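You operate a simulated robot arm through the tools that you are given. There is no shell and no other tool. Be economical: measure what you need, move in short steps, check, and stop when the job is done.

The job below is to be done with a simulated robot arm. You get a single attempt, and the scene is never put back.

TASK
Swap the elbow in the clamp for the brass one and shut the clamp.
Fine: the old elbow goes in the green tub.

It is judged by the outcome, as a careful person would: the job done as asked, and still so three seconds after it is handed in. It fails if anything else is knocked over, pushed out of place, dropped, spilled or broken.

THE ROBOT
A 6-joint arm with a two-finger parallel gripper, fixed in place. Base frame: the origin is at the foot of the arm, x ahead of it, y to its left, z up; the work surface is at about z = 0.79. Lengths are in m, angles in degrees, forces in N, time in s.
With the tool pointing down near the work surface it reaches from about 0.32 to 0.76 m from the base axis. Its first joint turns from -66.0 to 66.0 degrees. Payload 2.45 kg.
The tool frame sits at the grasp point between the pads (the TCP): z along the fingers, y along the line on which they close. The tips reach 0.024 m beyond it. The gripper opens to 0.068 m. The fingers are 0.017 m wide and 0.01 m thick; the gripper's body (0.04 by 0.07 m) begins 0.041 m behind the TCP.
Orientation is that of the tool frame in the base frame, as a unit quaternion [x, y, z, w]. With the fingers straight down and closing along the base's y, the tool's x points along the base's -x, its y along +y and its z along -z.

THE INTERFACE
- The arm moves only by the tool apply_moves. Its argument "moves" is a list of rows, each a list of 3 entries, a list of its own where there are three numbers: the closure, from 0 (fully open) to 1 (shut), then the shift along the tool's x, y, z in units of 500 mm (1.0 is 500 mm), then the turn, a rotation vector about the tool's x, y, z in units of 60 degrees (1.0 is 60 degrees). In form: [[jaw, [tx, ty, tz], [rx, ry, rz]], ...]. A call has 1 to 10 rows; each row is the pose to reach, as a shift and turn from the pose commanded when the call began, along the tool's axes at that moment. A call with a number of a shift or a turn outside -1 to 1 is refused whole. A row lasts 0.2 s, in which the tool goes at most 0.05 m and 8.6 degrees; a call with a longer step from one row to the next is refused whole, and so is a gripper value outside its range. A pose out of reach is approached as far as the arm can. The call stops where the force on the tool passes 40 N (or 10 N more than at its start, if that is more) or the arm is blocked; 0.2 s more then pass. The fingers move at their own pace (about 0.108 m/s each) and stop on an object; they squeeze with about 23 N. The grip force told is the motor's: it shows also when the fingers shut on nothing. Time passes only in rows, and 0.2 s behind the last, so rows that repeat a pose let the fingers close. The reply holds the time, the measured pose of the TCP, the force on the tool along the base axes, the opening and the grip force, in the units named above and with some noise.
- Cameras (640 x 400 px; columns grow to the right, rows downward): "scene" is fixed at [0.1338, 0.3982, 1.4547]; the picture's right is [-0.96, -0.30, 0.00], its down [-0.19, 0.61, -0.77] and it looks along [0.23, -0.73, -0.64] (base axes); focal length 323 px, centre (320, 200). "wrist" rides on the gripper at [0.084, 0.011, -0.075] in the tool frame; the picture's right is [-0.13, 0.99, 0.00], its down [-0.60, -0.08, -0.79] and it looks along [-0.79, -0.10, 0.61] (tool axes); focal length 251 px, centre (320, 200). There is no depth. A picture from a camera that has moved, and an enlarged one, comes with that camera's place and axes in the base frame and with its lens.
- capture(camera): a new picture of that camera. It takes no simulated time.
- zoom(camera, box): a new picture of the part [left, top, right, bottom] of that camera's present view, enlarged. It takes no simulated time.
- finish_job(): hands the job in; it is judged then, once.

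Work in short steps. Places have to be worked out from the pictures, the camera data and where the tool is seen: move nearer, look again, correct. Check each grasp and each placing, and mend what went wrong. You have 120 turns and 76 pictures in all, those below and enlarged ones among them. Open the gripper and draw the arm clear of the work before you hand the job in, unless the task says otherwise; then end with one line.

The tools are called after "Call:" as name(argument=value, ...) on one line, values as JSON. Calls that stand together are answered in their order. apply_moves: Moves the arm, as the interface text tells. Its arguments: {"type":"object","properties":{"moves":{"type":"array","items":{"type":"array"}}},"required":["moves"]} The other tools are called the same way: capture (camera) takes a picture; zoom (camera, box) takes an enlarged picture of a part of a camera's view; finish_job () hands the job in.

At the start:

```text
clock: 0.0
position: [0.4351, -0.0248, 1.089]
ee_rot: [0.0, 1.0, 0.0, 0.0]
wrist_force: [-0.5, 0.1, 0.1]
finger_gap: 0.068
gripper_force: 0.1
```

scene: 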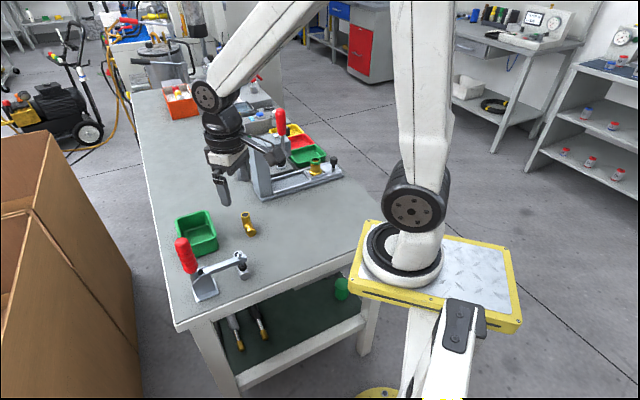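
wrist: 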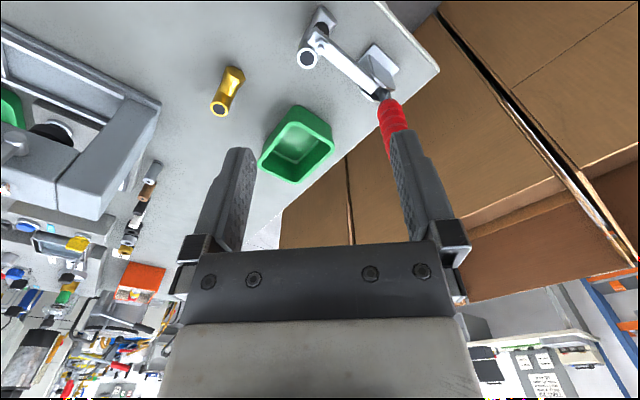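

I start by enlarging the work areas: the clamp with the elbow, and the loose brass elbow.

Call:
zoom(camera="scene", box=[150, 190, 290, 310])

Call:
zoom(camera="scene", box=[200, 90, 360, 210])

Call:
zoom(camera="wrist", box=[180, 0, 440, 200])

```text
3.33 times, centred on (220, 250) of scene
camera zoom: at [0.1338, 0.3982, 1.4547], right [-0.96, -0.3, 0.0], down [-0.19, 0.61, -0.77], along [0.23, -0.73, -0.64], focal length 1078 px, centre (653, 33)
```

zoom: 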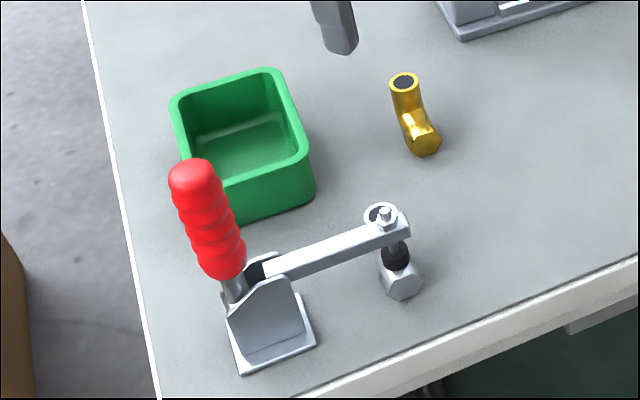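

```text
3.33 times, centred on (280, 150) of scene
camera zoom: at [0.1338, 0.3982, 1.4547], right [-0.96, -0.3, 0.0], down [-0.19, 0.61, -0.77], along [0.23, -0.73, -0.64], focal length 1078 px, centre (453, 367)
```

zoom: 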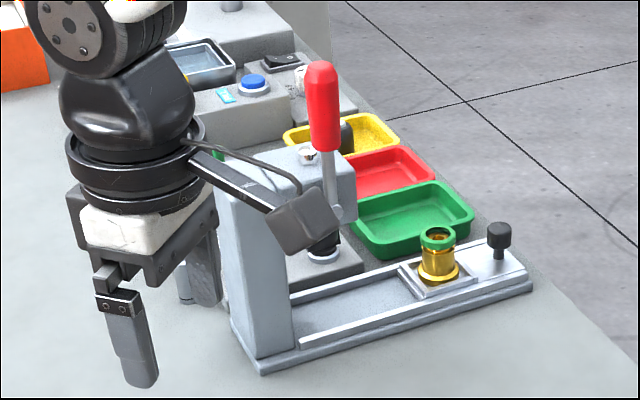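

```text
2.00 times, centred on (310, 100) of wrist
camera zoom: at [0.3513, -0.014, 1.166], right [0.13, 0.99, 0.0], down [0.6, -0.08, 0.79], along [0.79, -0.1, -0.61], focal length 503 px, centre (340, 400)
```

zoom: 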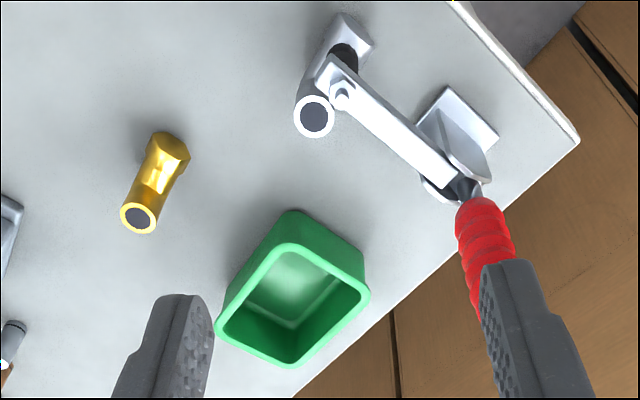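

The clamp stands around (0.53, 0.05) with its arm toward (0.46, -0.02). The brass elbow lies near (0.53, -0.17). I tilt the wrist camera downward for a better look.

Call:
apply_moves(moves=[[0, [0.02, 0, 0], [0, 0.125, 0]], [0, [0.04, 0, 0.02], [0, 0.25, 0]], [0, [0.06, 0, 0.03], [0, 0.375, 0]], [0, [0.08, 0, 0.04], [0, 0.5, 0]], [0, [0.08, 0, 0.04], [0, 0.5, 0]]])

Call:
capture(camera="wrist")

Call:
zoom(camera="scene", box=[160, 220, 260, 310])

```text
clock: 1.2
position: [0.3946, -0.0247, 1.0701]
ee_rot: [0.0, 0.966, 0.0, -0.26]
wrist_force: [-0.3, 0.1, -0.8]
finger_gap: 0.0681
gripper_force: 0.1
```

```text
70 pictures are left
camera wrist: at [0.3602, -0.0138, 1.1777], right [0.11, 0.99, -0.07], down [0.92, -0.08, 0.38], along [0.38, -0.1, -0.92], focal length 251 px, centre (320, 200)
```

wrist: 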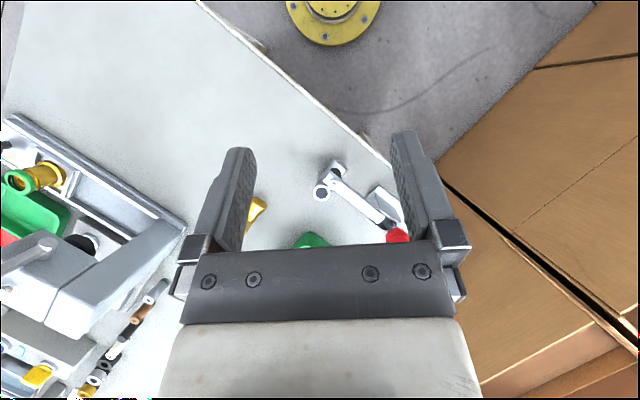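

```text
4.44 times, centred on (210, 265) of scene
camera zoom: at [0.1339, 0.3982, 1.4547], right [-0.96, -0.3, 0.0], down [-0.19, 0.61, -0.77], along [0.23, -0.73, -0.64], focal length 1437 px, centre (809, -89)
```

zoom: 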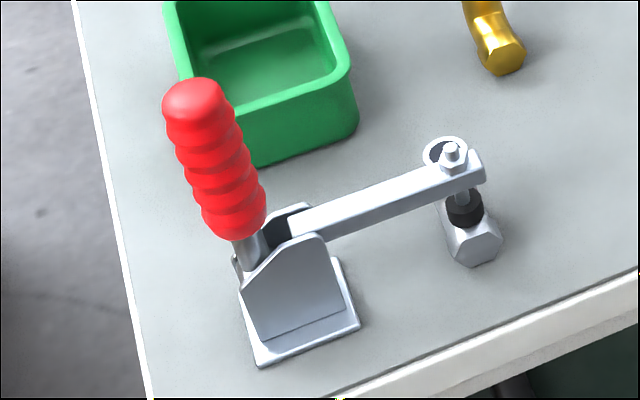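

The fingers hide too much at that tilt. I go back upright, lower and closer to the base, so the camera looks at the clamp from nearby.

Call:
apply_moves(moves=[[0, [-0.015, 0, 0.06], [0, -0.125, 0]], [0, [-0.03, 0, 0.12], [0, -0.25, 0]], [0, [-0.045, 0, 0.18], [0, -0.375, 0]], [0, [-0.0594, 0, 0.243], [0, -0.5, 0]], [0, [-0.0594, 0, 0.243], [0, -0.5, 0]]])

Call:
capture(camera="wrist")

```text
clock: 2.4
position: [0.3609, -0.026, 0.9511]
ee_rot: [0.0, 1.0, 0.0, -0.001]
wrist_force: [-0.8, -0.3, 0.0]
finger_gap: 0.0679
gripper_force: 0.0
```

```text
68 pictures are left
camera wrist: at [0.2766, -0.0146, 1.0271], right [0.13, 0.99, 0.0], down [0.6, -0.08, 0.79], along [0.79, -0.1, -0.61], focal length 251 px, centre (320, 200)
```

wrist: 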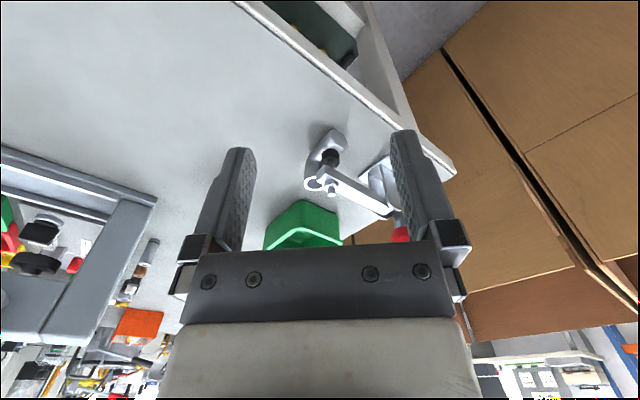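

Call:
zoom(camera="wrist", box=[240, 110, 430, 250])

Call:
zoom(camera="scene", box=[170, 200, 270, 280])

```text
2.86 times, centred on (335, 180) of wrist
camera zoom: at [0.2766, -0.0146, 1.0271], right [0.13, 0.99, 0.0], down [0.6, -0.08, 0.79], along [0.79, -0.1, -0.61], focal length 718 px, centre (277, 257)
```

zoom: 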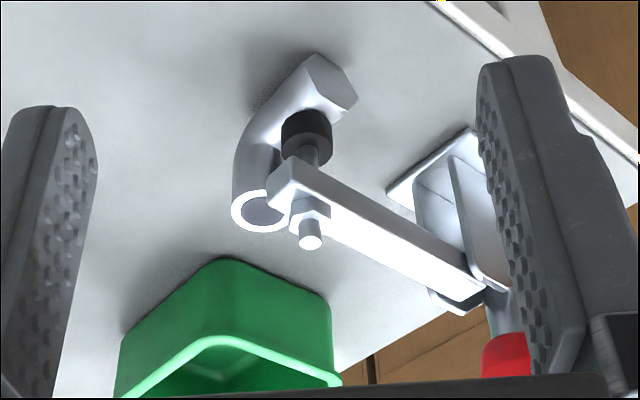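

```text
5.00 times, centred on (220, 240) of scene
camera zoom: at [0.1338, 0.3982, 1.4547], right [-0.96, -0.3, 0.0], down [-0.19, 0.61, -0.77], along [0.23, -0.73, -0.64], focal length 1616 px, centre (820, 0)
```

zoom: 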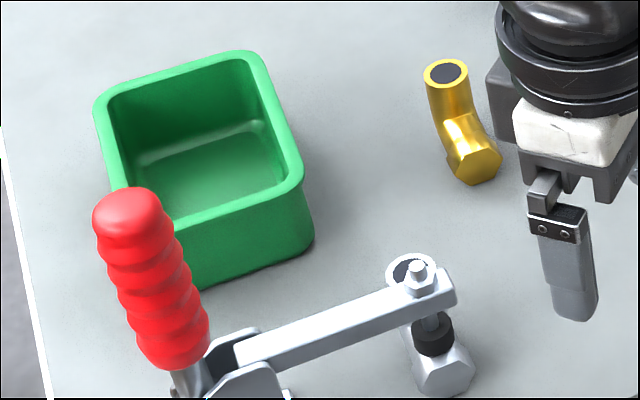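

The elbow's hex leg lies flat and its round leg stands up. The spindle presses on the hex leg at about (0.469, -0.026). Next I move left to see the handle and the space behind it.

Call:
apply_moves(moves=[[0, [0, 0.08, -0.05], [0, 0, 0]], [0, [0, 0.16, -0.1], [0, 0, 0]], [0, [0, 0.2, -0.12], [0, 0, 0]], [0, [0, 0.2, -0.12], [0, 0, 0]]])

Call:
capture(camera="wrist")

Call:
capture(camera="scene")

```text
clock: 3.4
position: [0.3592, 0.0751, 1.0109]
ee_rot: [0.001, 1.0, 0.001, 0.0]
wrist_force: [-0.1, 0.5, -0.2]
finger_gap: 0.0679
gripper_force: 0.1
```

```text
65 pictures are left
camera wrist: at [0.2758, 0.0871, 1.0874], right [0.13, 0.99, 0.0], down [0.6, -0.08, 0.79], along [0.79, -0.1, -0.61], focal length 251 px, centre (320, 200)
```

wrist: 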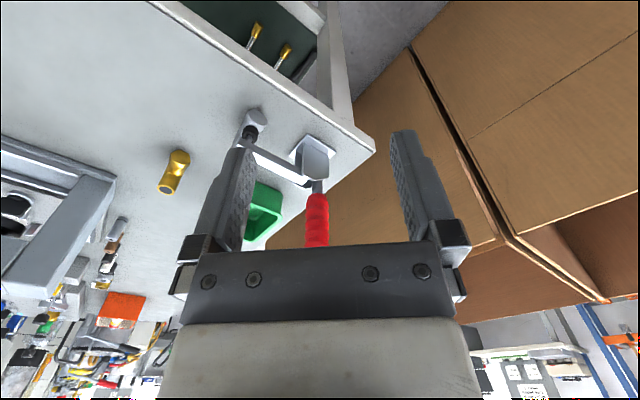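

```text
64 pictures are left
```

scene: 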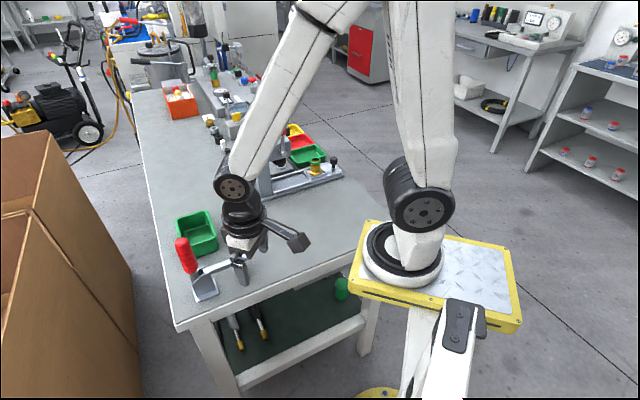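

The boxes stand about 0.3 m beyond the table edge, so the handle has room to swing outward. The handle looks vertical at about (0.55, 0.045) with its top at z≈0.957. I go above it with the tool yawed 45° so the fingers close across the swing plane.

Call:
apply_moves(moves=[[0, [-0.06, -0.01, -0.03], [0, 0, -0.125]], [0, [-0.12, -0.02, -0.06], [0, 0, -0.25]], [0, [-0.18, -0.03, -0.07], [0, 0, -0.375]], [0, [-0.25, -0.04, -0.07], [0, 0, -0.5]], [0, [-0.32, -0.05, -0.07], [0, 0, -0.625]], [0, [-0.382, -0.06, -0.07], [0, 0, -0.75]], [0, [-0.382, -0.06, -0.07], [0, 0, -0.75]]])

Call:
capture(camera="wrist")

Call:
zoom(camera="scene", box=[140, 190, 280, 310])

```text
clock: 5.0
position: [0.5524, 0.0436, 1.0444]
ee_rot: [-0.383, 0.924, 0.0, 0.0]
wrist_force: [-0.1, 0.3, 0.1]
finger_gap: 0.068
gripper_force: 0.1
```

```text
63 pictures are left
camera wrist: at [0.4851, -0.0082, 1.1213], right [-0.61, 0.79, 0.0], down [0.48, 0.37, 0.79], along [0.63, 0.48, -0.61], focal length 251 px, centre (320, 200)
```

wrist: 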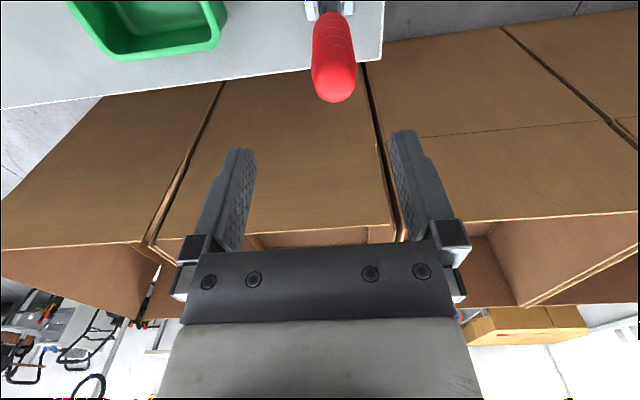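

```text
3.33 times, centred on (210, 250) of scene
camera zoom: at [0.1339, 0.3982, 1.4547], right [-0.96, -0.3, 0.0], down [-0.19, 0.61, -0.77], along [0.23, -0.73, -0.64], focal length 1078 px, centre (687, 33)
```

zoom: 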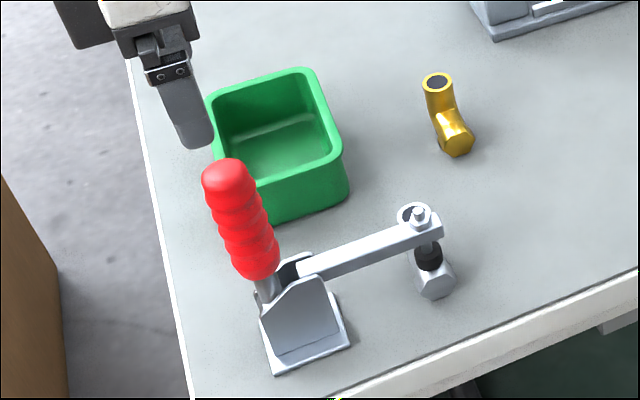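

The handle top sits about 1 cm to the tool's +y side. I correct for that and lower around it to z≈0.93, fingers still open.

Call:
apply_moves(moves=[[0, [0, 0.0195, 0.05], [0, 0, 0]], [0, [0, 0.0195, 0.12], [0, 0, 0]], [0, [0, 0.0195, 0.18], [0, 0, 0]], [0, [0, 0.0195, 0.226], [0, 0, 0]], [0, [0, 0.0195, 0.226], [0, 0, 0]]])

Call:
capture(camera="wrist")

Call:
zoom(camera="scene", box=[140, 190, 280, 310])

```text
clock: 6.2
position: [0.5451, 0.0501, 0.9335]
ee_rot: [-0.383, 0.924, 0.0, 0.0]
wrist_force: [-0.2, 0.2, -0.5]
finger_gap: 0.0679
gripper_force: 0.1
```

```text
61 pictures are left
camera wrist: at [0.4779, -0.0008, 1.0082], right [-0.61, 0.79, 0.0], down [0.48, 0.37, 0.79], along [0.63, 0.48, -0.61], focal length 251 px, centre (320, 200)
```

wrist: 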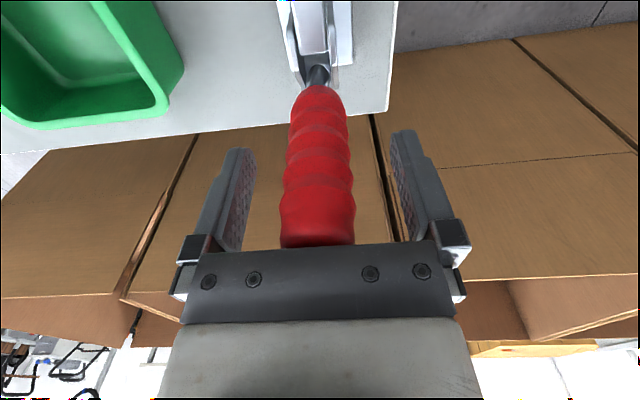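

```text
3.33 times, centred on (210, 250) of scene
camera zoom: at [0.1339, 0.3982, 1.4547], right [-0.96, -0.3, 0.0], down [-0.19, 0.61, -0.77], along [0.23, -0.73, -0.64], focal length 1078 px, centre (687, 33)
```

zoom: 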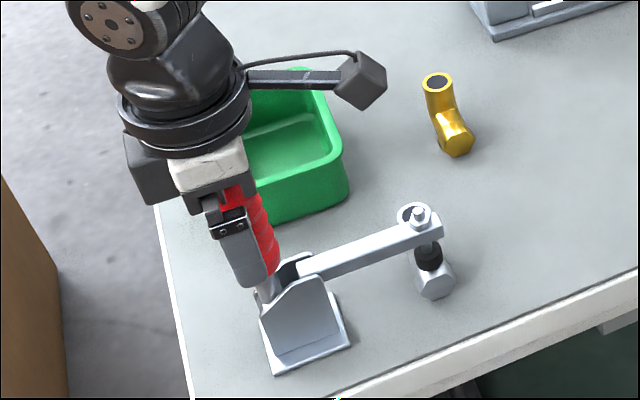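

The handle is centred between the fingers, so I close on it.

Call:
apply_moves(moves=[[1, [0, 0, 0], [0, 0, 0]], [1, [0, 0, 0], [0, 0, 0]], [1, [0, 0, 0], [0, 0, 0]]])

```text
clock: 7.0
position: [0.546, 0.0508, 0.9321]
ee_rot: [-0.383, 0.924, 0.0, 0.0]
wrist_force: [5.3, -6.1, -6.2]
finger_gap: 0.0299
gripper_force: 43.5
```

Gripped at 0.030 m. I swing the handle outward a small amount along an arc, following the tilt, and read the forces.

Call:
apply_moves(moves=[[1, [-0.0132, 0, 0.0005], [0, 0.067, 0]], [1, [-0.0264, 0, 0.0018], [0, 0.133, 0]]])

Call:
zoom(camera="scene", box=[140, 190, 280, 310])

```text
clock: 7.6
position: [0.5546, 0.0594, 0.9318]
ee_rot: [-0.381, 0.922, -0.026, -0.065]
wrist_force: [13.8, -12.1, -16.7]
finger_gap: 0.03
gripper_force: 43.8
```

```text
3.33 times, centred on (210, 250) of scene
camera zoom: at [0.1346, 0.3979, 1.4547], right [-0.96, -0.3, 0.0], down [-0.19, 0.61, -0.77], along [0.23, -0.73, -0.64], focal length 1078 px, centre (687, 33)
```

zoom: 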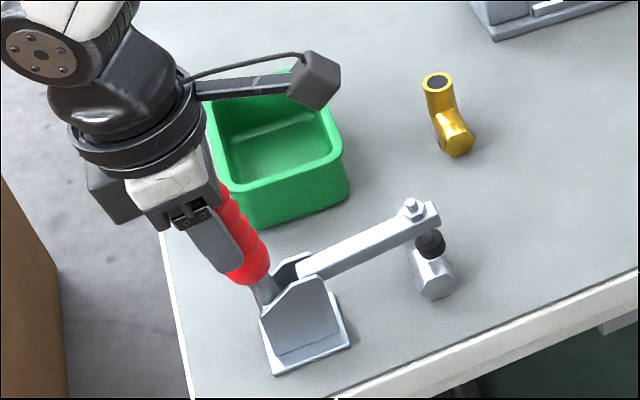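

The bar is lifting. The force readings call for a small sideways and inward correction, so I include that and continue the arc.

Call:
apply_moves(moves=[[1, [-0.0132, -0.003, 0.004], [0, 0.067, 0]], [1, [-0.0264, -0.005, 0.0068], [0, 0.133, 0]], [1, [-0.0524, -0.005, 0.0124], [0, 0.267, 0]]])

Call:
zoom(camera="scene", box=[140, 190, 280, 310])

```text
clock: 8.4
position: [0.5734, 0.0791, 0.9223]
ee_rot: [-0.375, 0.904, -0.08, -0.191]
wrist_force: [-1.0, 10.7, 21.6]
finger_gap: 0.0297
gripper_force: 44.0
```

```text
3.33 times, centred on (210, 250) of scene
camera zoom: at [0.1334, 0.3984, 1.4547], right [-0.96, -0.3, 0.0], down [-0.19, 0.61, -0.77], along [0.23, -0.73, -0.64], focal length 1078 px, centre (687, 33)
```

zoom: 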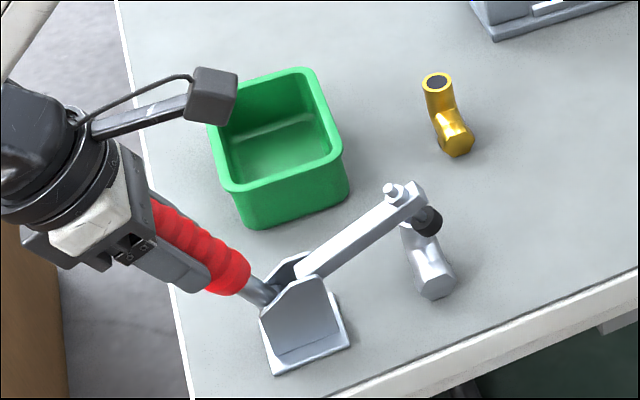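

It is opening smoothly. I relieve a little radially and continue.

Call:
apply_moves(moves=[[1, [-0.0132, 0.001, -0.004], [0, 0.067, 0]], [1, [-0.0264, 0.001, -0.002], [0, 0.133, 0]], [1, [-0.0524, 0.001, 0.003], [0, 0.267, 0]], [1, [-0.0773, 0.001, 0.011], [0, 0.4, 0]]])

Call:
zoom(camera="scene", box=[140, 190, 280, 310])

```text
clock: 9.4
position: [0.5963, 0.1015, 0.897]
ee_rot: [-0.35, 0.844, -0.155, -0.375]
wrist_force: [3.0, 13.4, -9.1]
finger_gap: 0.0298
gripper_force: 43.7
```

```text
3.33 times, centred on (210, 250) of scene
camera zoom: at [0.1341, 0.3985, 1.4546], right [-0.96, -0.3, 0.0], down [-0.19, 0.61, -0.77], along [0.23, -0.73, -0.64], focal length 1078 px, centre (687, 33)
```

zoom: 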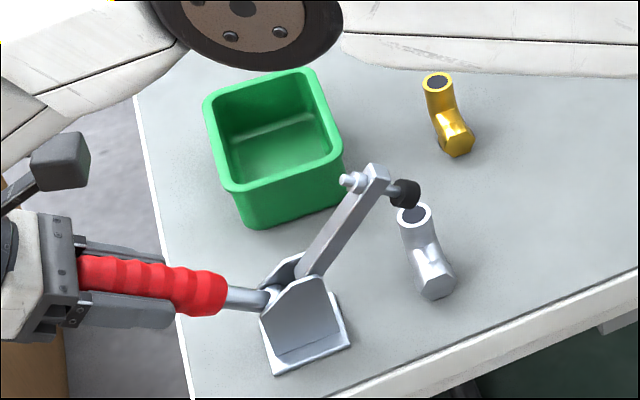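

About 48° open and following well. I continue another 24°.

Call:
apply_moves(moves=[[1, [-0.0269, 0.002, 0.004], [0, 0.133, 0]], [1, [-0.054, 0.002, 0.0096], [0, 0.267, 0]], [1, [-0.0796, 0.002, 0.019], [0, 0.4, 0]]])

Call:
zoom(camera="scene", box=[140, 190, 280, 310])

```text
clock: 9.9
position: [0.6, 0.1051, 0.8881]
ee_rot: [-0.333, 0.811, -0.19, -0.442]
wrist_force: [6.2, 1.6, -2.3]
finger_gap: 0.0301
gripper_force: 44.0
out of reach, approached as far as the arm can: row 2
stopped in row 2: the force on the tool passed its limit (the readings are from after the stop); the commanded pose is now the measured one
```

```text
3.33 times, centred on (210, 250) of scene
camera zoom: at [0.1341, 0.3982, 1.4547], right [-0.96, -0.3, 0.0], down [-0.19, 0.61, -0.77], along [0.23, -0.73, -0.64], focal length 1078 px, centre (687, 33)
```

zoom: 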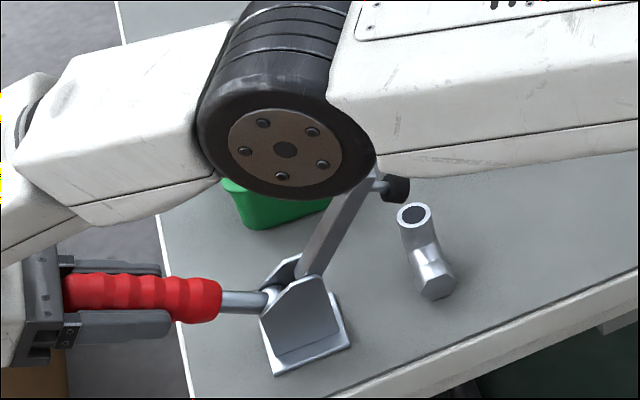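

The arm hit its reach limit with this tilt. I open the fingers and un-tilt the tool in place, with the handle still straddled, to see whether the clamp stays open by itself.

Call:
apply_moves(moves=[[0, [0, 0, 0], [0, 0, 0]], [0, [0, 0, 0], [0, 0, 0]], [0, [0, 0, 0], [0, -0.125, 0]], [0, [0, 0, 0], [0, -0.25, 0]], [0, [0, 0, 0], [0, -0.375, 0]], [0, [0, 0, 0], [0, -0.5, 0]], [0, [0, 0, 0], [0, -0.625, 0]], [0, [0, 0, 0], [0, -0.625, 0]]])

Call:
zoom(camera="scene", box=[140, 190, 280, 310])

Call:
capture(camera="wrist")

```text
clock: 11.7
position: [0.5996, 0.1045, 0.8891]
ee_rot: [-0.378, 0.909, -0.074, -0.158]
wrist_force: [-0.4, -0.2, 0.2]
finger_gap: 0.0677
gripper_force: 0.1
```

```text
3.33 times, centred on (210, 250) of scene
camera zoom: at [0.1338, 0.3982, 1.4547], right [-0.96, -0.3, 0.0], down [-0.19, 0.61, -0.77], along [0.23, -0.73, -0.64], focal length 1078 px, centre (687, 33)
```

zoom: 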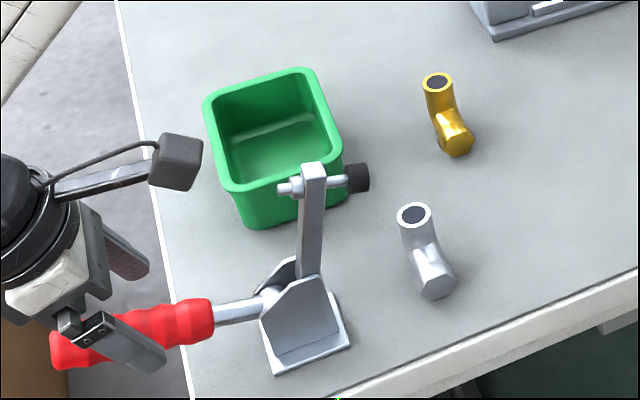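

```text
54 pictures are left
camera wrist: at [0.5538, 0.0762, 0.9891], right [-0.62, 0.78, -0.06], down [0.64, 0.55, 0.54], along [0.45, 0.3, -0.84], focal length 251 px, centre (320, 200)
```

wrist: 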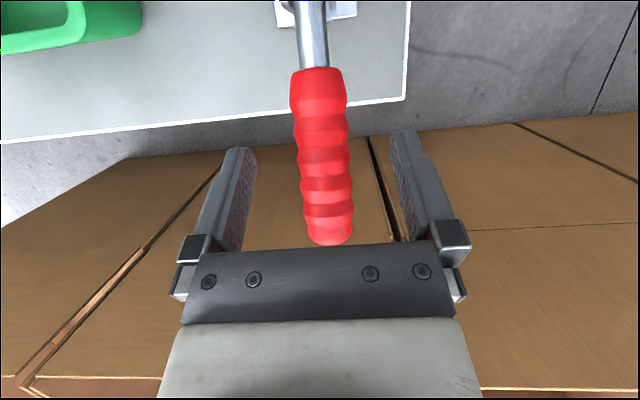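

The handle's weight carried the clamp on to about 75° open and it stays there. I'd like more clearance, so I'll raise the tool, straighten it, shut the fingers, and try pressing the handle down gently.

Call:
apply_moves(moves=[[0, [0.0205, 0, -0.0564], [0, -0.125, 0]], [0, [0.0205, 0, -0.0564], [0, -0.25, 0]], [0, [0.0205, 0, -0.0564], [0, -0.335, 0]], [1, [0.0205, 0, -0.0564], [0, -0.335, 0]], [1, [0.0205, 0, -0.0564], [0, -0.335, 0]]])

Call:
zoom(camera="scene", box=[140, 190, 280, 310])

```text
clock: 12.9
position: [0.5986, 0.106, 0.9186]
ee_rot: [-0.385, 0.923, -0.007, 0.002]
wrist_force: [0.6, 0.4, -0.4]
finger_gap: 0.0002
gripper_force: 23.5
```

```text
3.33 times, centred on (210, 250) of scene
camera zoom: at [0.1338, 0.3982, 1.4547], right [-0.96, -0.3, 0.0], down [-0.19, 0.61, -0.77], along [0.23, -0.73, -0.64], focal length 1078 px, centre (687, 33)
```

zoom: 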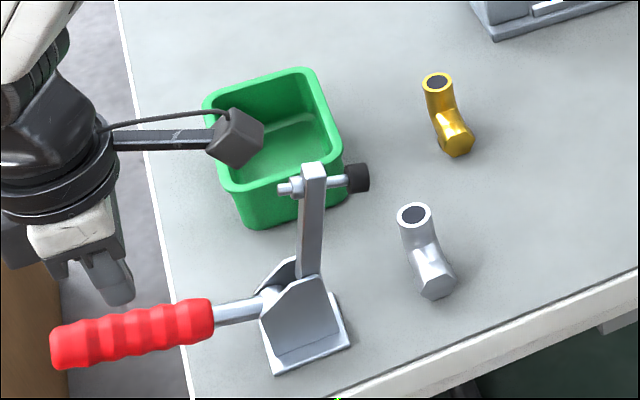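

The handle is resting against its stop, so I leave it. I go up and over with open fingers and look down at the old elbow from the base side.

Call:
apply_moves(moves=[[0, [0, 0, -0.09], [0, 0, 0]], [0, [0, 0, -0.18], [0, 0, 0]], [0, [0, 0, -0.26], [0, 0, 0]], [0, [0.09, -0.01, -0.26], [0, 0, 0]], [0, [0.18, -0.02, -0.26], [0, 0, 0]], [0, [0.27, -0.035, -0.26], [0, 0, 0]], [0, [0.36, -0.05, -0.26], [0, 0, 0]], [0, [0.44, -0.065, -0.23], [0, 0, 0]], [0, [0.5, -0.065, -0.16], [0, 0, 0]], [0, [0.5, -0.065, -0.16], [0, 0, 0]]])

Call:
capture(camera="wrist")

```text
clock: 15.1
position: [0.4449, -0.0936, 1.0017]
ee_rot: [-0.385, 0.923, -0.006, 0.0]
wrist_force: [-0.6, 0.4, -0.5]
finger_gap: 0.0678
gripper_force: 0.2
```

```text
52 pictures are left
camera wrist: at [0.3773, -0.1441, 1.0772], right [-0.61, 0.79, -0.01], down [0.47, 0.38, 0.79], along [0.63, 0.48, -0.61], focal length 251 px, centre (320, 200)
```

wrist: 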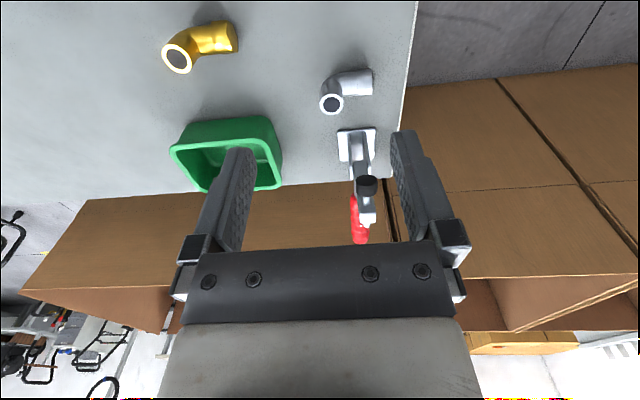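

Call:
zoom(camera="wrist", box=[290, 50, 410, 150])

Call:
zoom(camera="wrist", box=[150, 0, 300, 110])

Call:
zoom(camera="scene", box=[205, 200, 275, 290])

```text
4.00 times, centred on (350, 100) of wrist
camera zoom: at [0.3773, -0.1441, 1.0772], right [-0.61, 0.79, -0.01], down [0.47, 0.38, 0.79], along [0.63, 0.48, -0.61], focal length 1006 px, centre (200, 600)
```

zoom: 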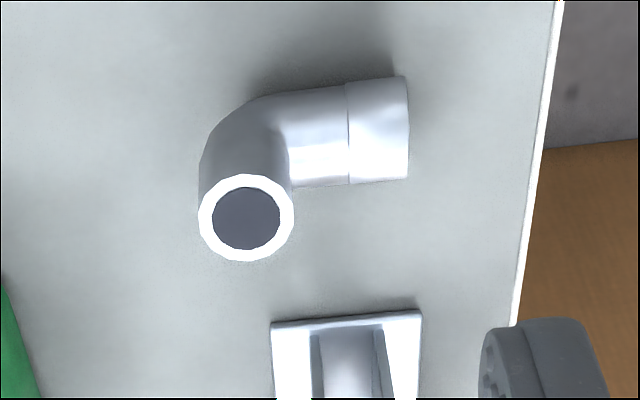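

```text
3.64 times, centred on (225, 55) of wrist
camera zoom: at [0.3773, -0.1441, 1.0772], right [-0.61, 0.79, -0.01], down [0.47, 0.38, 0.79], along [0.63, 0.48, -0.61], focal length 914 px, centre (666, 727)
```

zoom: 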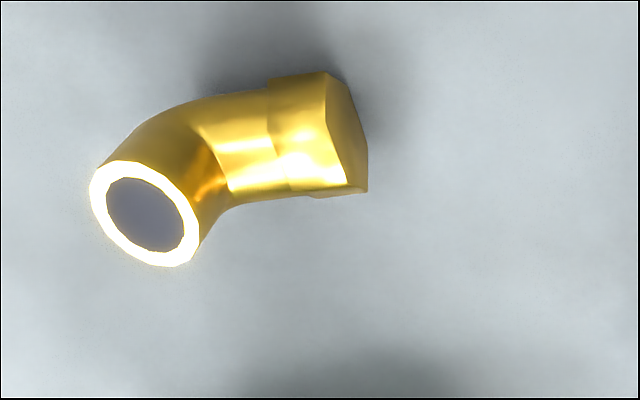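

```text
4.44 times, centred on (240, 245) of scene
camera zoom: at [0.1338, 0.3982, 1.4547], right [-0.96, -0.3, 0.0], down [-0.19, 0.61, -0.77], along [0.23, -0.73, -0.64], focal length 1437 px, centre (676, 0)
```

zoom: 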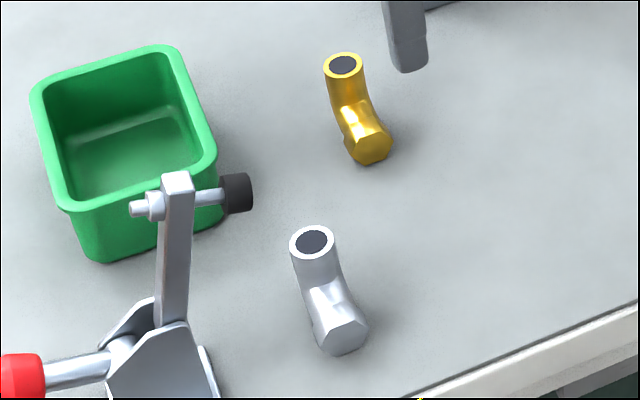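

Both elbows are 90° types standing with the round leg up and pointing the same way (~135°). The old ring is at (0.489, -0.045, 0.835) and the brass ring at (0.5415, -0.185, 0.835). To stay clear of the raised spindle I tilt the tool 20° toward the base and go to a point short of the old elbow's upright leg.

Call:
apply_moves(moves=[[0, [-0.013, 0.002, 0.03], [0, -0.11, 0]], [0, [-0.03, 0.004, 0.07], [0, -0.22, 0]], [0, [-0.051, 0.006, 0.129], [0, -0.333, 0]], [0, [-0.051, 0.006, 0.129], [0, -0.333, 0]]])

Call:
capture(camera="wrist")

Call:
zoom(camera="scene", box=[170, 180, 290, 290])

```text
clock: 16.1
position: [0.4607, -0.0736, 0.9352]
ee_rot: [-0.38, 0.909, 0.06, 0.163]
wrist_force: [-0.1, 0.0, 0.3]
finger_gap: 0.0678
gripper_force: 0.0
```

```text
48 pictures are left
camera wrist: at [0.3801, -0.1392, 0.978], right [-0.62, 0.78, 0.03], down [0.26, 0.17, 0.95], along [0.74, 0.6, -0.3], focal length 251 px, centre (320, 200)
```

wrist: 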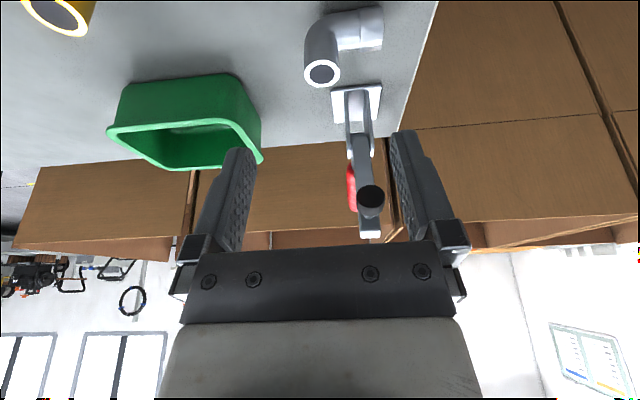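

```text
3.64 times, centred on (230, 235) of scene
camera zoom: at [0.1339, 0.3982, 1.4547], right [-0.96, -0.3, 0.0], down [-0.19, 0.61, -0.77], along [0.23, -0.73, -0.64], focal length 1176 px, centre (647, 73)
```

zoom: 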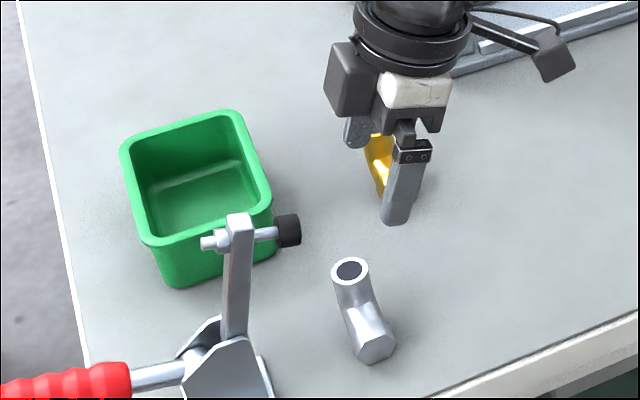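

The sightline confirms the old leg's axis at about (0.4895, -0.0445). I tilt 6° more for spindle clearance and slide down along the tool axis to z≈0.844.

Call:
apply_moves(moves=[[0, [0, 0, 0.05], [0, -0.1, 0]], [0, [0, 0, 0.11], [0, -0.1, 0]], [0, [0, 0, 0.16], [0, -0.1, 0]], [0, [0, 0, 0.194], [0, -0.1, 0]], [0, [0, 0, 0.194], [0, -0.1, 0]]])

Call:
zoom(camera="scene", box=[190, 190, 290, 290])

Call:
zoom(camera="wrist", box=[200, 60, 460, 250])

```text
clock: 17.3
position: [0.4865, -0.0506, 0.8433]
ee_rot: [-0.376, 0.899, 0.08, 0.21]
wrist_force: [-0.6, -0.4, 0.0]
finger_gap: 0.0681
gripper_force: 0.1
```

```text
4.00 times, centred on (240, 240) of scene
camera zoom: at [0.1339, 0.3982, 1.4547], right [-0.96, -0.3, 0.0], down [-0.19, 0.61, -0.77], along [0.23, -0.73, -0.64], focal length 1293 px, centre (640, 40)
```

zoom: 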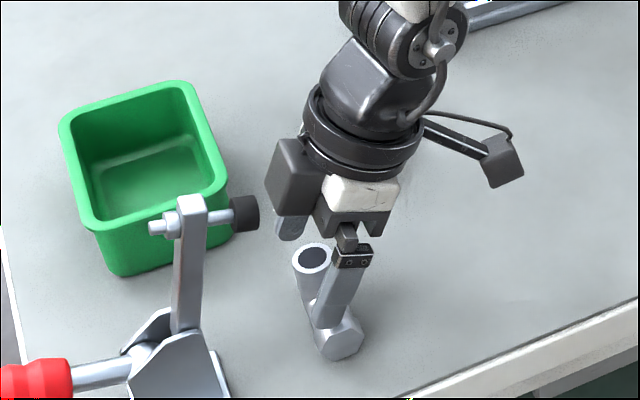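

```text
2.11 times, centred on (330, 155) of wrist
camera zoom: at [0.4022, -0.12, 0.8756], right [-0.62, 0.78, 0.04], down [0.19, 0.09, 0.98], along [0.76, 0.62, -0.2], focal length 529 px, centre (299, 295)
```

zoom: 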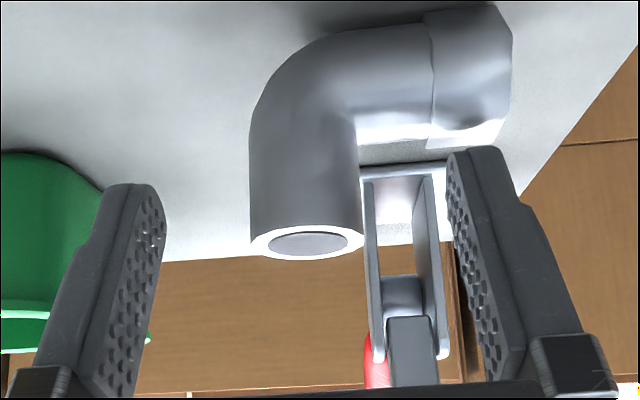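

The tip midpoint lines up with the leg in both views. I close the grip.

Call:
apply_moves(moves=[[1, [0, 0, 0], [0, 0, 0]], [1, [0, 0, 0], [0, 0, 0]], [1, [0, 0, 0], [0, 0, 0]]])

Call:
zoom(camera="wrist", box=[200, 60, 460, 250])

Call:
zoom(camera="scene", box=[190, 190, 290, 290])

```text
clock: 18.1
position: [0.4867, -0.0507, 0.8444]
ee_rot: [-0.377, 0.899, 0.079, 0.21]
wrist_force: [-0.8, 0.8, 0.1]
finger_gap: 0.0248
gripper_force: 23.2
```

```text
2.11 times, centred on (330, 155) of wrist
camera zoom: at [0.4021, -0.12, 0.8759], right [-0.62, 0.78, 0.04], down [0.19, 0.09, 0.98], along [0.76, 0.62, -0.2], focal length 529 px, centre (299, 295)
```

zoom: 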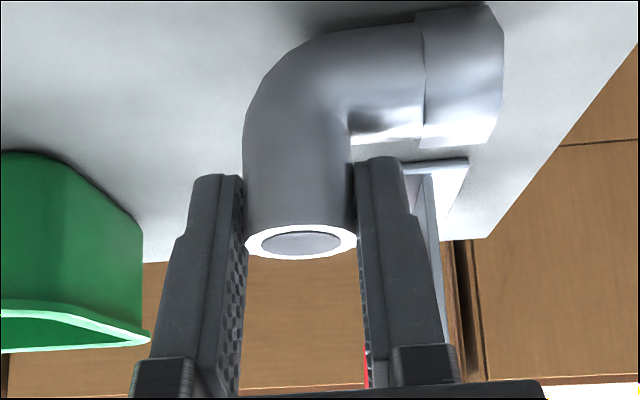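

```text
4.00 times, centred on (240, 240) of scene
camera zoom: at [0.1338, 0.3983, 1.4547], right [-0.96, -0.3, 0.0], down [-0.19, 0.61, -0.77], along [0.23, -0.73, -0.64], focal length 1293 px, centre (640, 40)
```

zoom: 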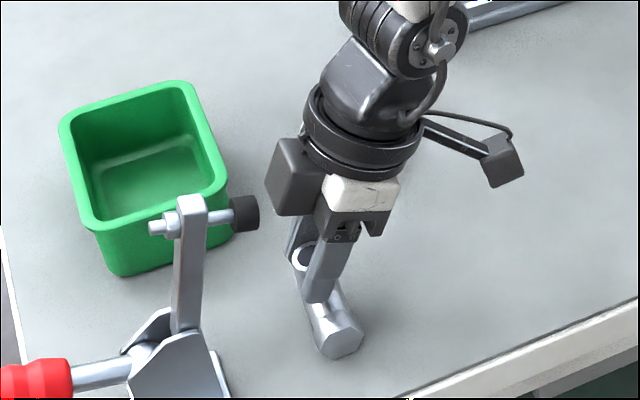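

The grip holds at 0.0248 m. I back out along the tool axis.

Call:
apply_moves(moves=[[1, [0, 0, -0.03], [0, 0, 0]], [1, [0, 0, -0.09], [0, 0, 0]], [1, [0, 0, -0.16], [0, 0, 0]], [1, [0, 0, -0.24], [0, 0, 0]], [1, [0, 0, -0.24], [0, 0, 0]]])

Call:
zoom(camera="scene", box=[170, 180, 310, 290])

Call:
capture(camera="wrist")

```text
clock: 19.3
position: [0.4472, -0.0894, 0.9503]
ee_rot: [-0.376, 0.899, 0.08, 0.208]
wrist_force: [-0.5, 0.3, -0.7]
finger_gap: 0.0247
gripper_force: 23.1
```

```text
3.64 times, centred on (240, 235) of scene
camera zoom: at [0.1339, 0.3982, 1.4547], right [-0.96, -0.3, 0.0], down [-0.19, 0.61, -0.77], along [0.23, -0.73, -0.64], focal length 1176 px, centre (611, 73)
```

zoom: 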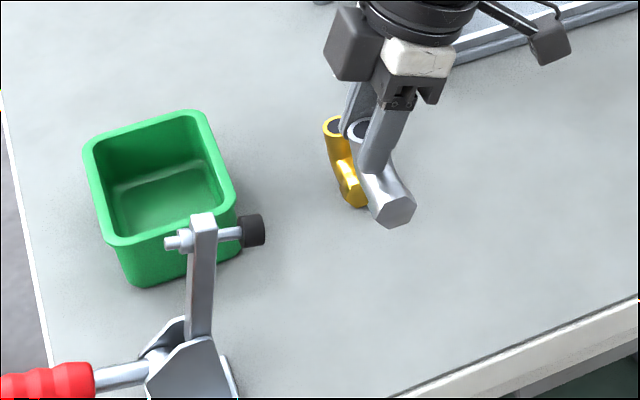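

```text
41 pictures are left
camera wrist: at [0.3642, -0.1576, 0.9822], right [-0.62, 0.78, 0.04], down [0.19, 0.09, 0.98], along [0.76, 0.62, -0.2], focal length 251 px, centre (320, 200)
```

wrist: 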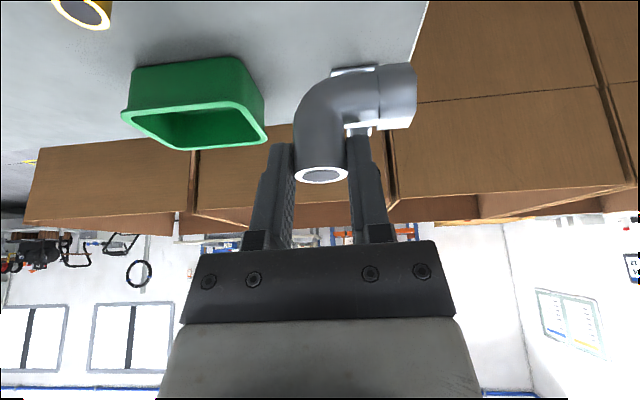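

Elbow held upright. I carry it over the tub (centre ≈ (0.641, -0.092)), easing half of the tilt on the way.

Call:
apply_moves(moves=[[1, [-0.05, -0.063, 0.0145], [0, 0.04, 0]], [1, [-0.1, -0.126, 0.029], [0, 0.08, 0]], [1, [-0.15, -0.189, 0.0434], [0, 0.12, 0]], [1, [-0.2, -0.252, 0.0579], [0, 0.17, 0]], [1, [-0.25, -0.3146, 0.0724], [0, 0.217, 0]], [1, [-0.25, -0.3146, 0.0724], [0, 0.217, 0]]])

Call:
zoom(camera="scene", box=[150, 160, 290, 280])

Call:
capture(camera="wrist")

```text
clock: 20.7
position: [0.6506, -0.1079, 0.9747]
ee_rot: [-0.384, 0.917, 0.036, 0.106]
wrist_force: [0.2, -0.5, -2.3]
finger_gap: 0.0246
gripper_force: 23.3
```

```text
3.33 times, centred on (220, 220) of scene
camera zoom: at [0.1339, 0.3982, 1.4547], right [-0.96, -0.3, 0.0], down [-0.19, 0.61, -0.77], along [0.23, -0.73, -0.64], focal length 1078 px, centre (653, 133)
```

zoom: 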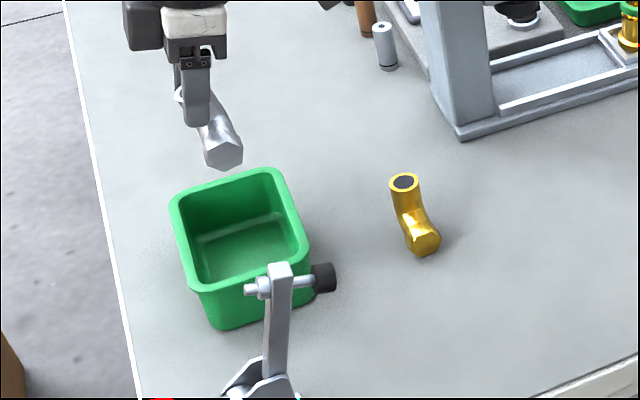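

```text
39 pictures are left
camera wrist: at [0.5729, -0.1693, 1.0309], right [-0.62, 0.79, 0.02], down [0.34, 0.25, 0.91], along [0.71, 0.56, -0.42], focal length 251 px, centre (320, 200)
```

wrist: 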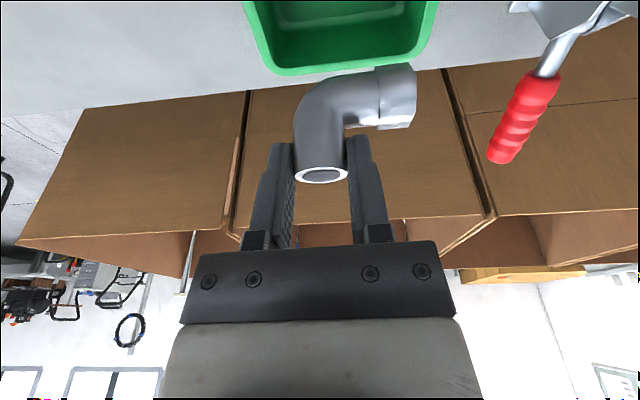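

Tub corners from this view match the earlier estimate. I lower to just above the tub floor in steps, still gripping.

Call:
apply_moves(moves=[[1, [0.015, 0, 0.07], [0, 0, 0]], [1, [0.028, 0, 0.14], [0, 0, 0]], [1, [0.037, 0, 0.2], [0, 0, 0]], [1, [0.0426, 0, 0.2304], [0, 0, 0]], [1, [0.0426, 0, 0.2304], [0, 0, 0]]])

Call:
zoom(camera="scene", box=[150, 160, 290, 280])

Call:
capture(camera="wrist")

```text
clock: 21.9
position: [0.6555, -0.105, 0.8584]
ee_rot: [-0.384, 0.917, 0.037, 0.105]
wrist_force: [-0.3, -1.3, -1.5]
finger_gap: 0.0247
gripper_force: 23.3
```

```text
3.33 times, centred on (220, 220) of scene
camera zoom: at [0.1339, 0.3982, 1.4547], right [-0.96, -0.3, 0.0], down [-0.19, 0.61, -0.77], along [0.23, -0.73, -0.64], focal length 1078 px, centre (653, 133)
```

zoom: 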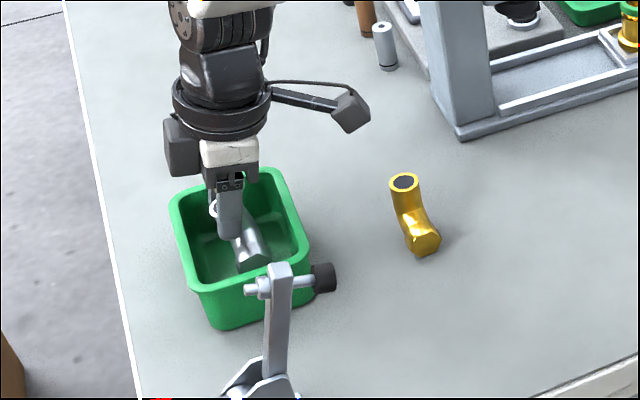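

```text
37 pictures are left
camera wrist: at [0.5769, -0.167, 0.9144], right [-0.62, 0.79, 0.01], down [0.34, 0.25, 0.91], along [0.71, 0.57, -0.42], focal length 251 px, centre (320, 200)
```

wrist: 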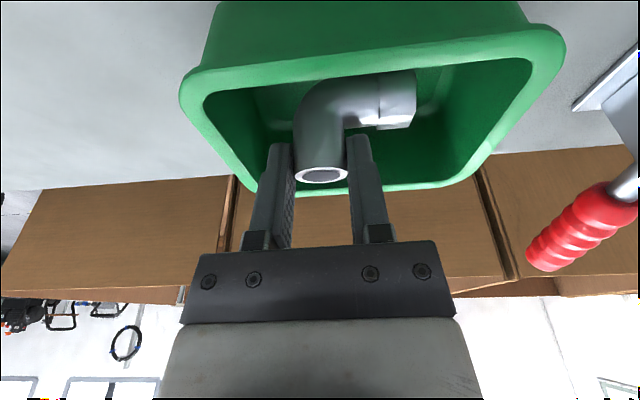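

The elbow is inside the tub just above the floor. I open part-way to release, then lift straight out.

Call:
apply_moves(moves=[[1, [0.002, 0, 0.01], [0, 0, 0]], [0.4, [0.002, 0, 0.01], [0, 0, 0]], [0.4, [0.002, 0, 0.01], [0, 0, 0]], [0.4, [0.002, 0, 0.01], [0, 0, 0]]])

Call:
capture(camera="wrist")

```text
clock: 22.9
position: [0.6554, -0.1053, 0.853]
ee_rot: [-0.383, 0.917, 0.037, 0.106]
wrist_force: [-0.2, 0.0, 0.1]
finger_gap: 0.0407
gripper_force: 0.1
```

```text
36 pictures are left
camera wrist: at [0.5774, -0.1665, 0.9092], right [-0.62, 0.79, 0.01], down [0.34, 0.25, 0.91], along [0.71, 0.57, -0.42], focal length 251 px, centre (320, 200)
```

wrist: 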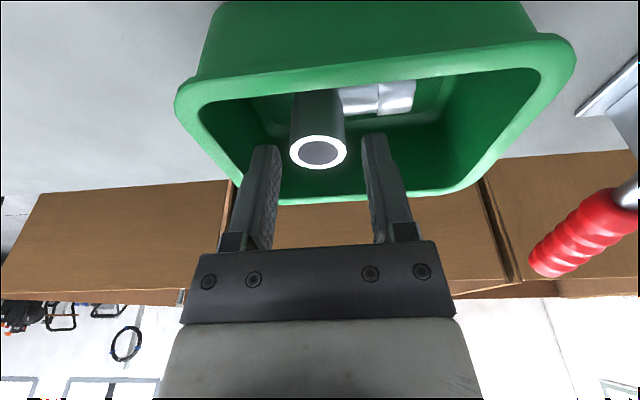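

The old elbow stands in the tub, released. I lift out and go to a look/pre-grasp pose for the brass elbow, with the same 26° tilt as before.

Call:
apply_moves(moves=[[0.4, [-0.02, 0, -0.0845], [0, 0, 0]], [0.4, [-0.04, 0, -0.169], [0, 0, 0]], [0.4, [-0.058, 0, -0.2535], [0, 0, 0]], [0, [0.015, 0.009, -0.27], [0, -0.04, 0]], [0, [0.088, 0.018, -0.287], [0, -0.08, 0]], [0, [0.161, 0.027, -0.304], [0, -0.12, 0]], [0, [0.234, 0.036, -0.32], [0, -0.17, 0]], [0, [0.306, 0.0452, -0.337], [0, -0.217, 0]], [0, [0.306, 0.0452, -0.337], [0, -0.217, 0]]])

Call:
capture(camera="wrist")

Call:
zoom(camera="scene", box=[170, 160, 310, 280])

```text
clock: 24.9
position: [0.5058, -0.22, 0.9842]
ee_rot: [-0.377, 0.899, 0.08, 0.209]
wrist_force: [-0.3, 0.6, 0.4]
finger_gap: 0.068
gripper_force: 0.2
```

```text
35 pictures are left
camera wrist: at [0.4225, -0.2886, 1.0152], right [-0.62, 0.78, 0.04], down [0.18, 0.09, 0.98], along [0.76, 0.62, -0.2], focal length 251 px, centre (320, 200)
```

wrist: 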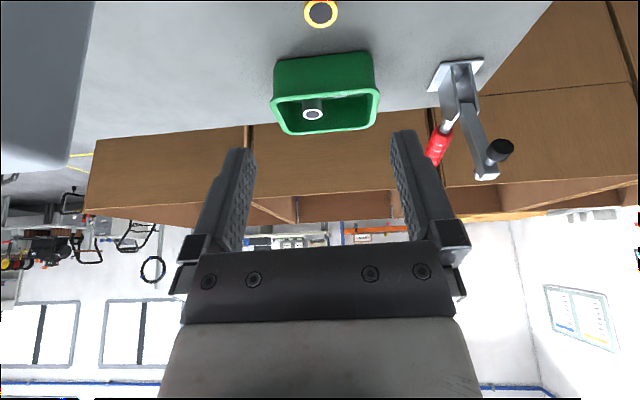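

```text
3.33 times, centred on (240, 220) of scene
camera zoom: at [0.1338, 0.3982, 1.4547], right [-0.96, -0.3, 0.0], down [-0.19, 0.61, -0.77], along [0.23, -0.73, -0.64], focal length 1078 px, centre (587, 133)
```

zoom: 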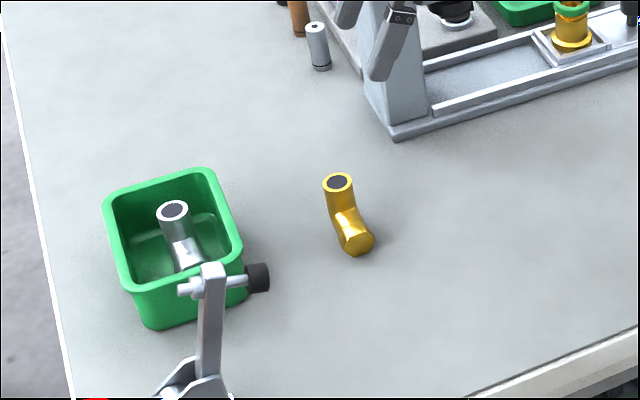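

The brass axis comes out at about (0.541, -0.183), aligned with the tool's mid-plane. I descend to the same relative grasp pose.

Call:
apply_moves(moves=[[0, [0.0424, -0.002, 0.04], [0, 0, 0]], [0, [0.0424, -0.002, 0.12], [0, 0, 0]], [0, [0.0424, -0.002, 0.2], [0, 0, 0]], [0, [0.0424, -0.002, 0.26], [0, 0, 0]], [0, [0.0424, -0.002, 0.291], [0, 0, 0]], [0, [0.0424, -0.002, 0.291], [0, 0, 0]]])

Call:
zoom(camera="wrist", box=[200, 60, 460, 250])

Call:
zoom(camera="scene", box=[190, 160, 290, 260])

```text
clock: 26.3
position: [0.5401, -0.1916, 0.8422]
ee_rot: [-0.377, 0.898, 0.08, 0.211]
wrist_force: [-8.1, -1.9, 23.6]
finger_gap: 0.068
gripper_force: 0.0
```

```text
2.11 times, centred on (330, 155) of wrist
camera zoom: at [0.4558, -0.2601, 0.8743], right [-0.62, 0.78, 0.04], down [0.18, 0.09, 0.98], along [0.76, 0.62, -0.2], focal length 529 px, centre (299, 295)
```

zoom: 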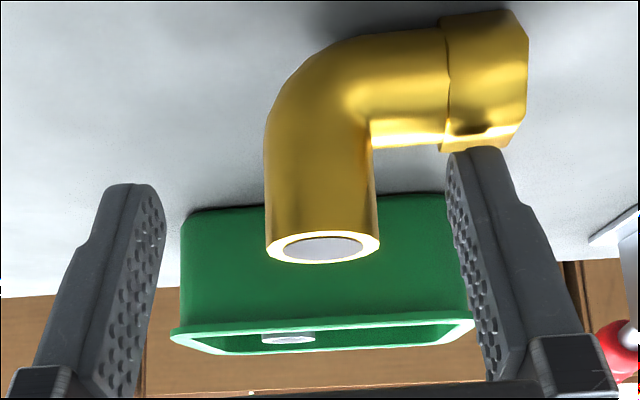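

```text
4.00 times, centred on (240, 210) of scene
camera zoom: at [0.1332, 0.3983, 1.4548], right [-0.96, -0.3, 0.0], down [-0.19, 0.61, -0.77], along [0.23, -0.73, -0.64], focal length 1293 px, centre (640, 160)
```

zoom: 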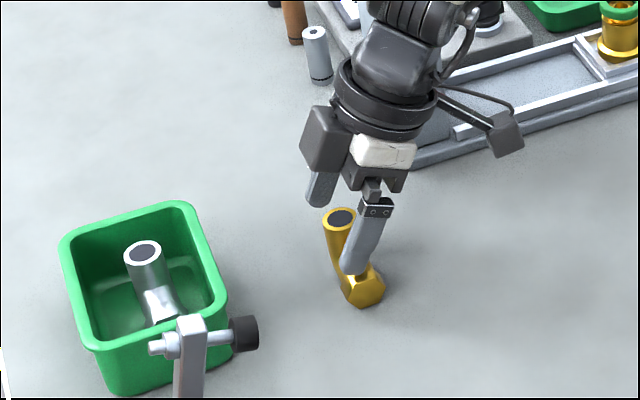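

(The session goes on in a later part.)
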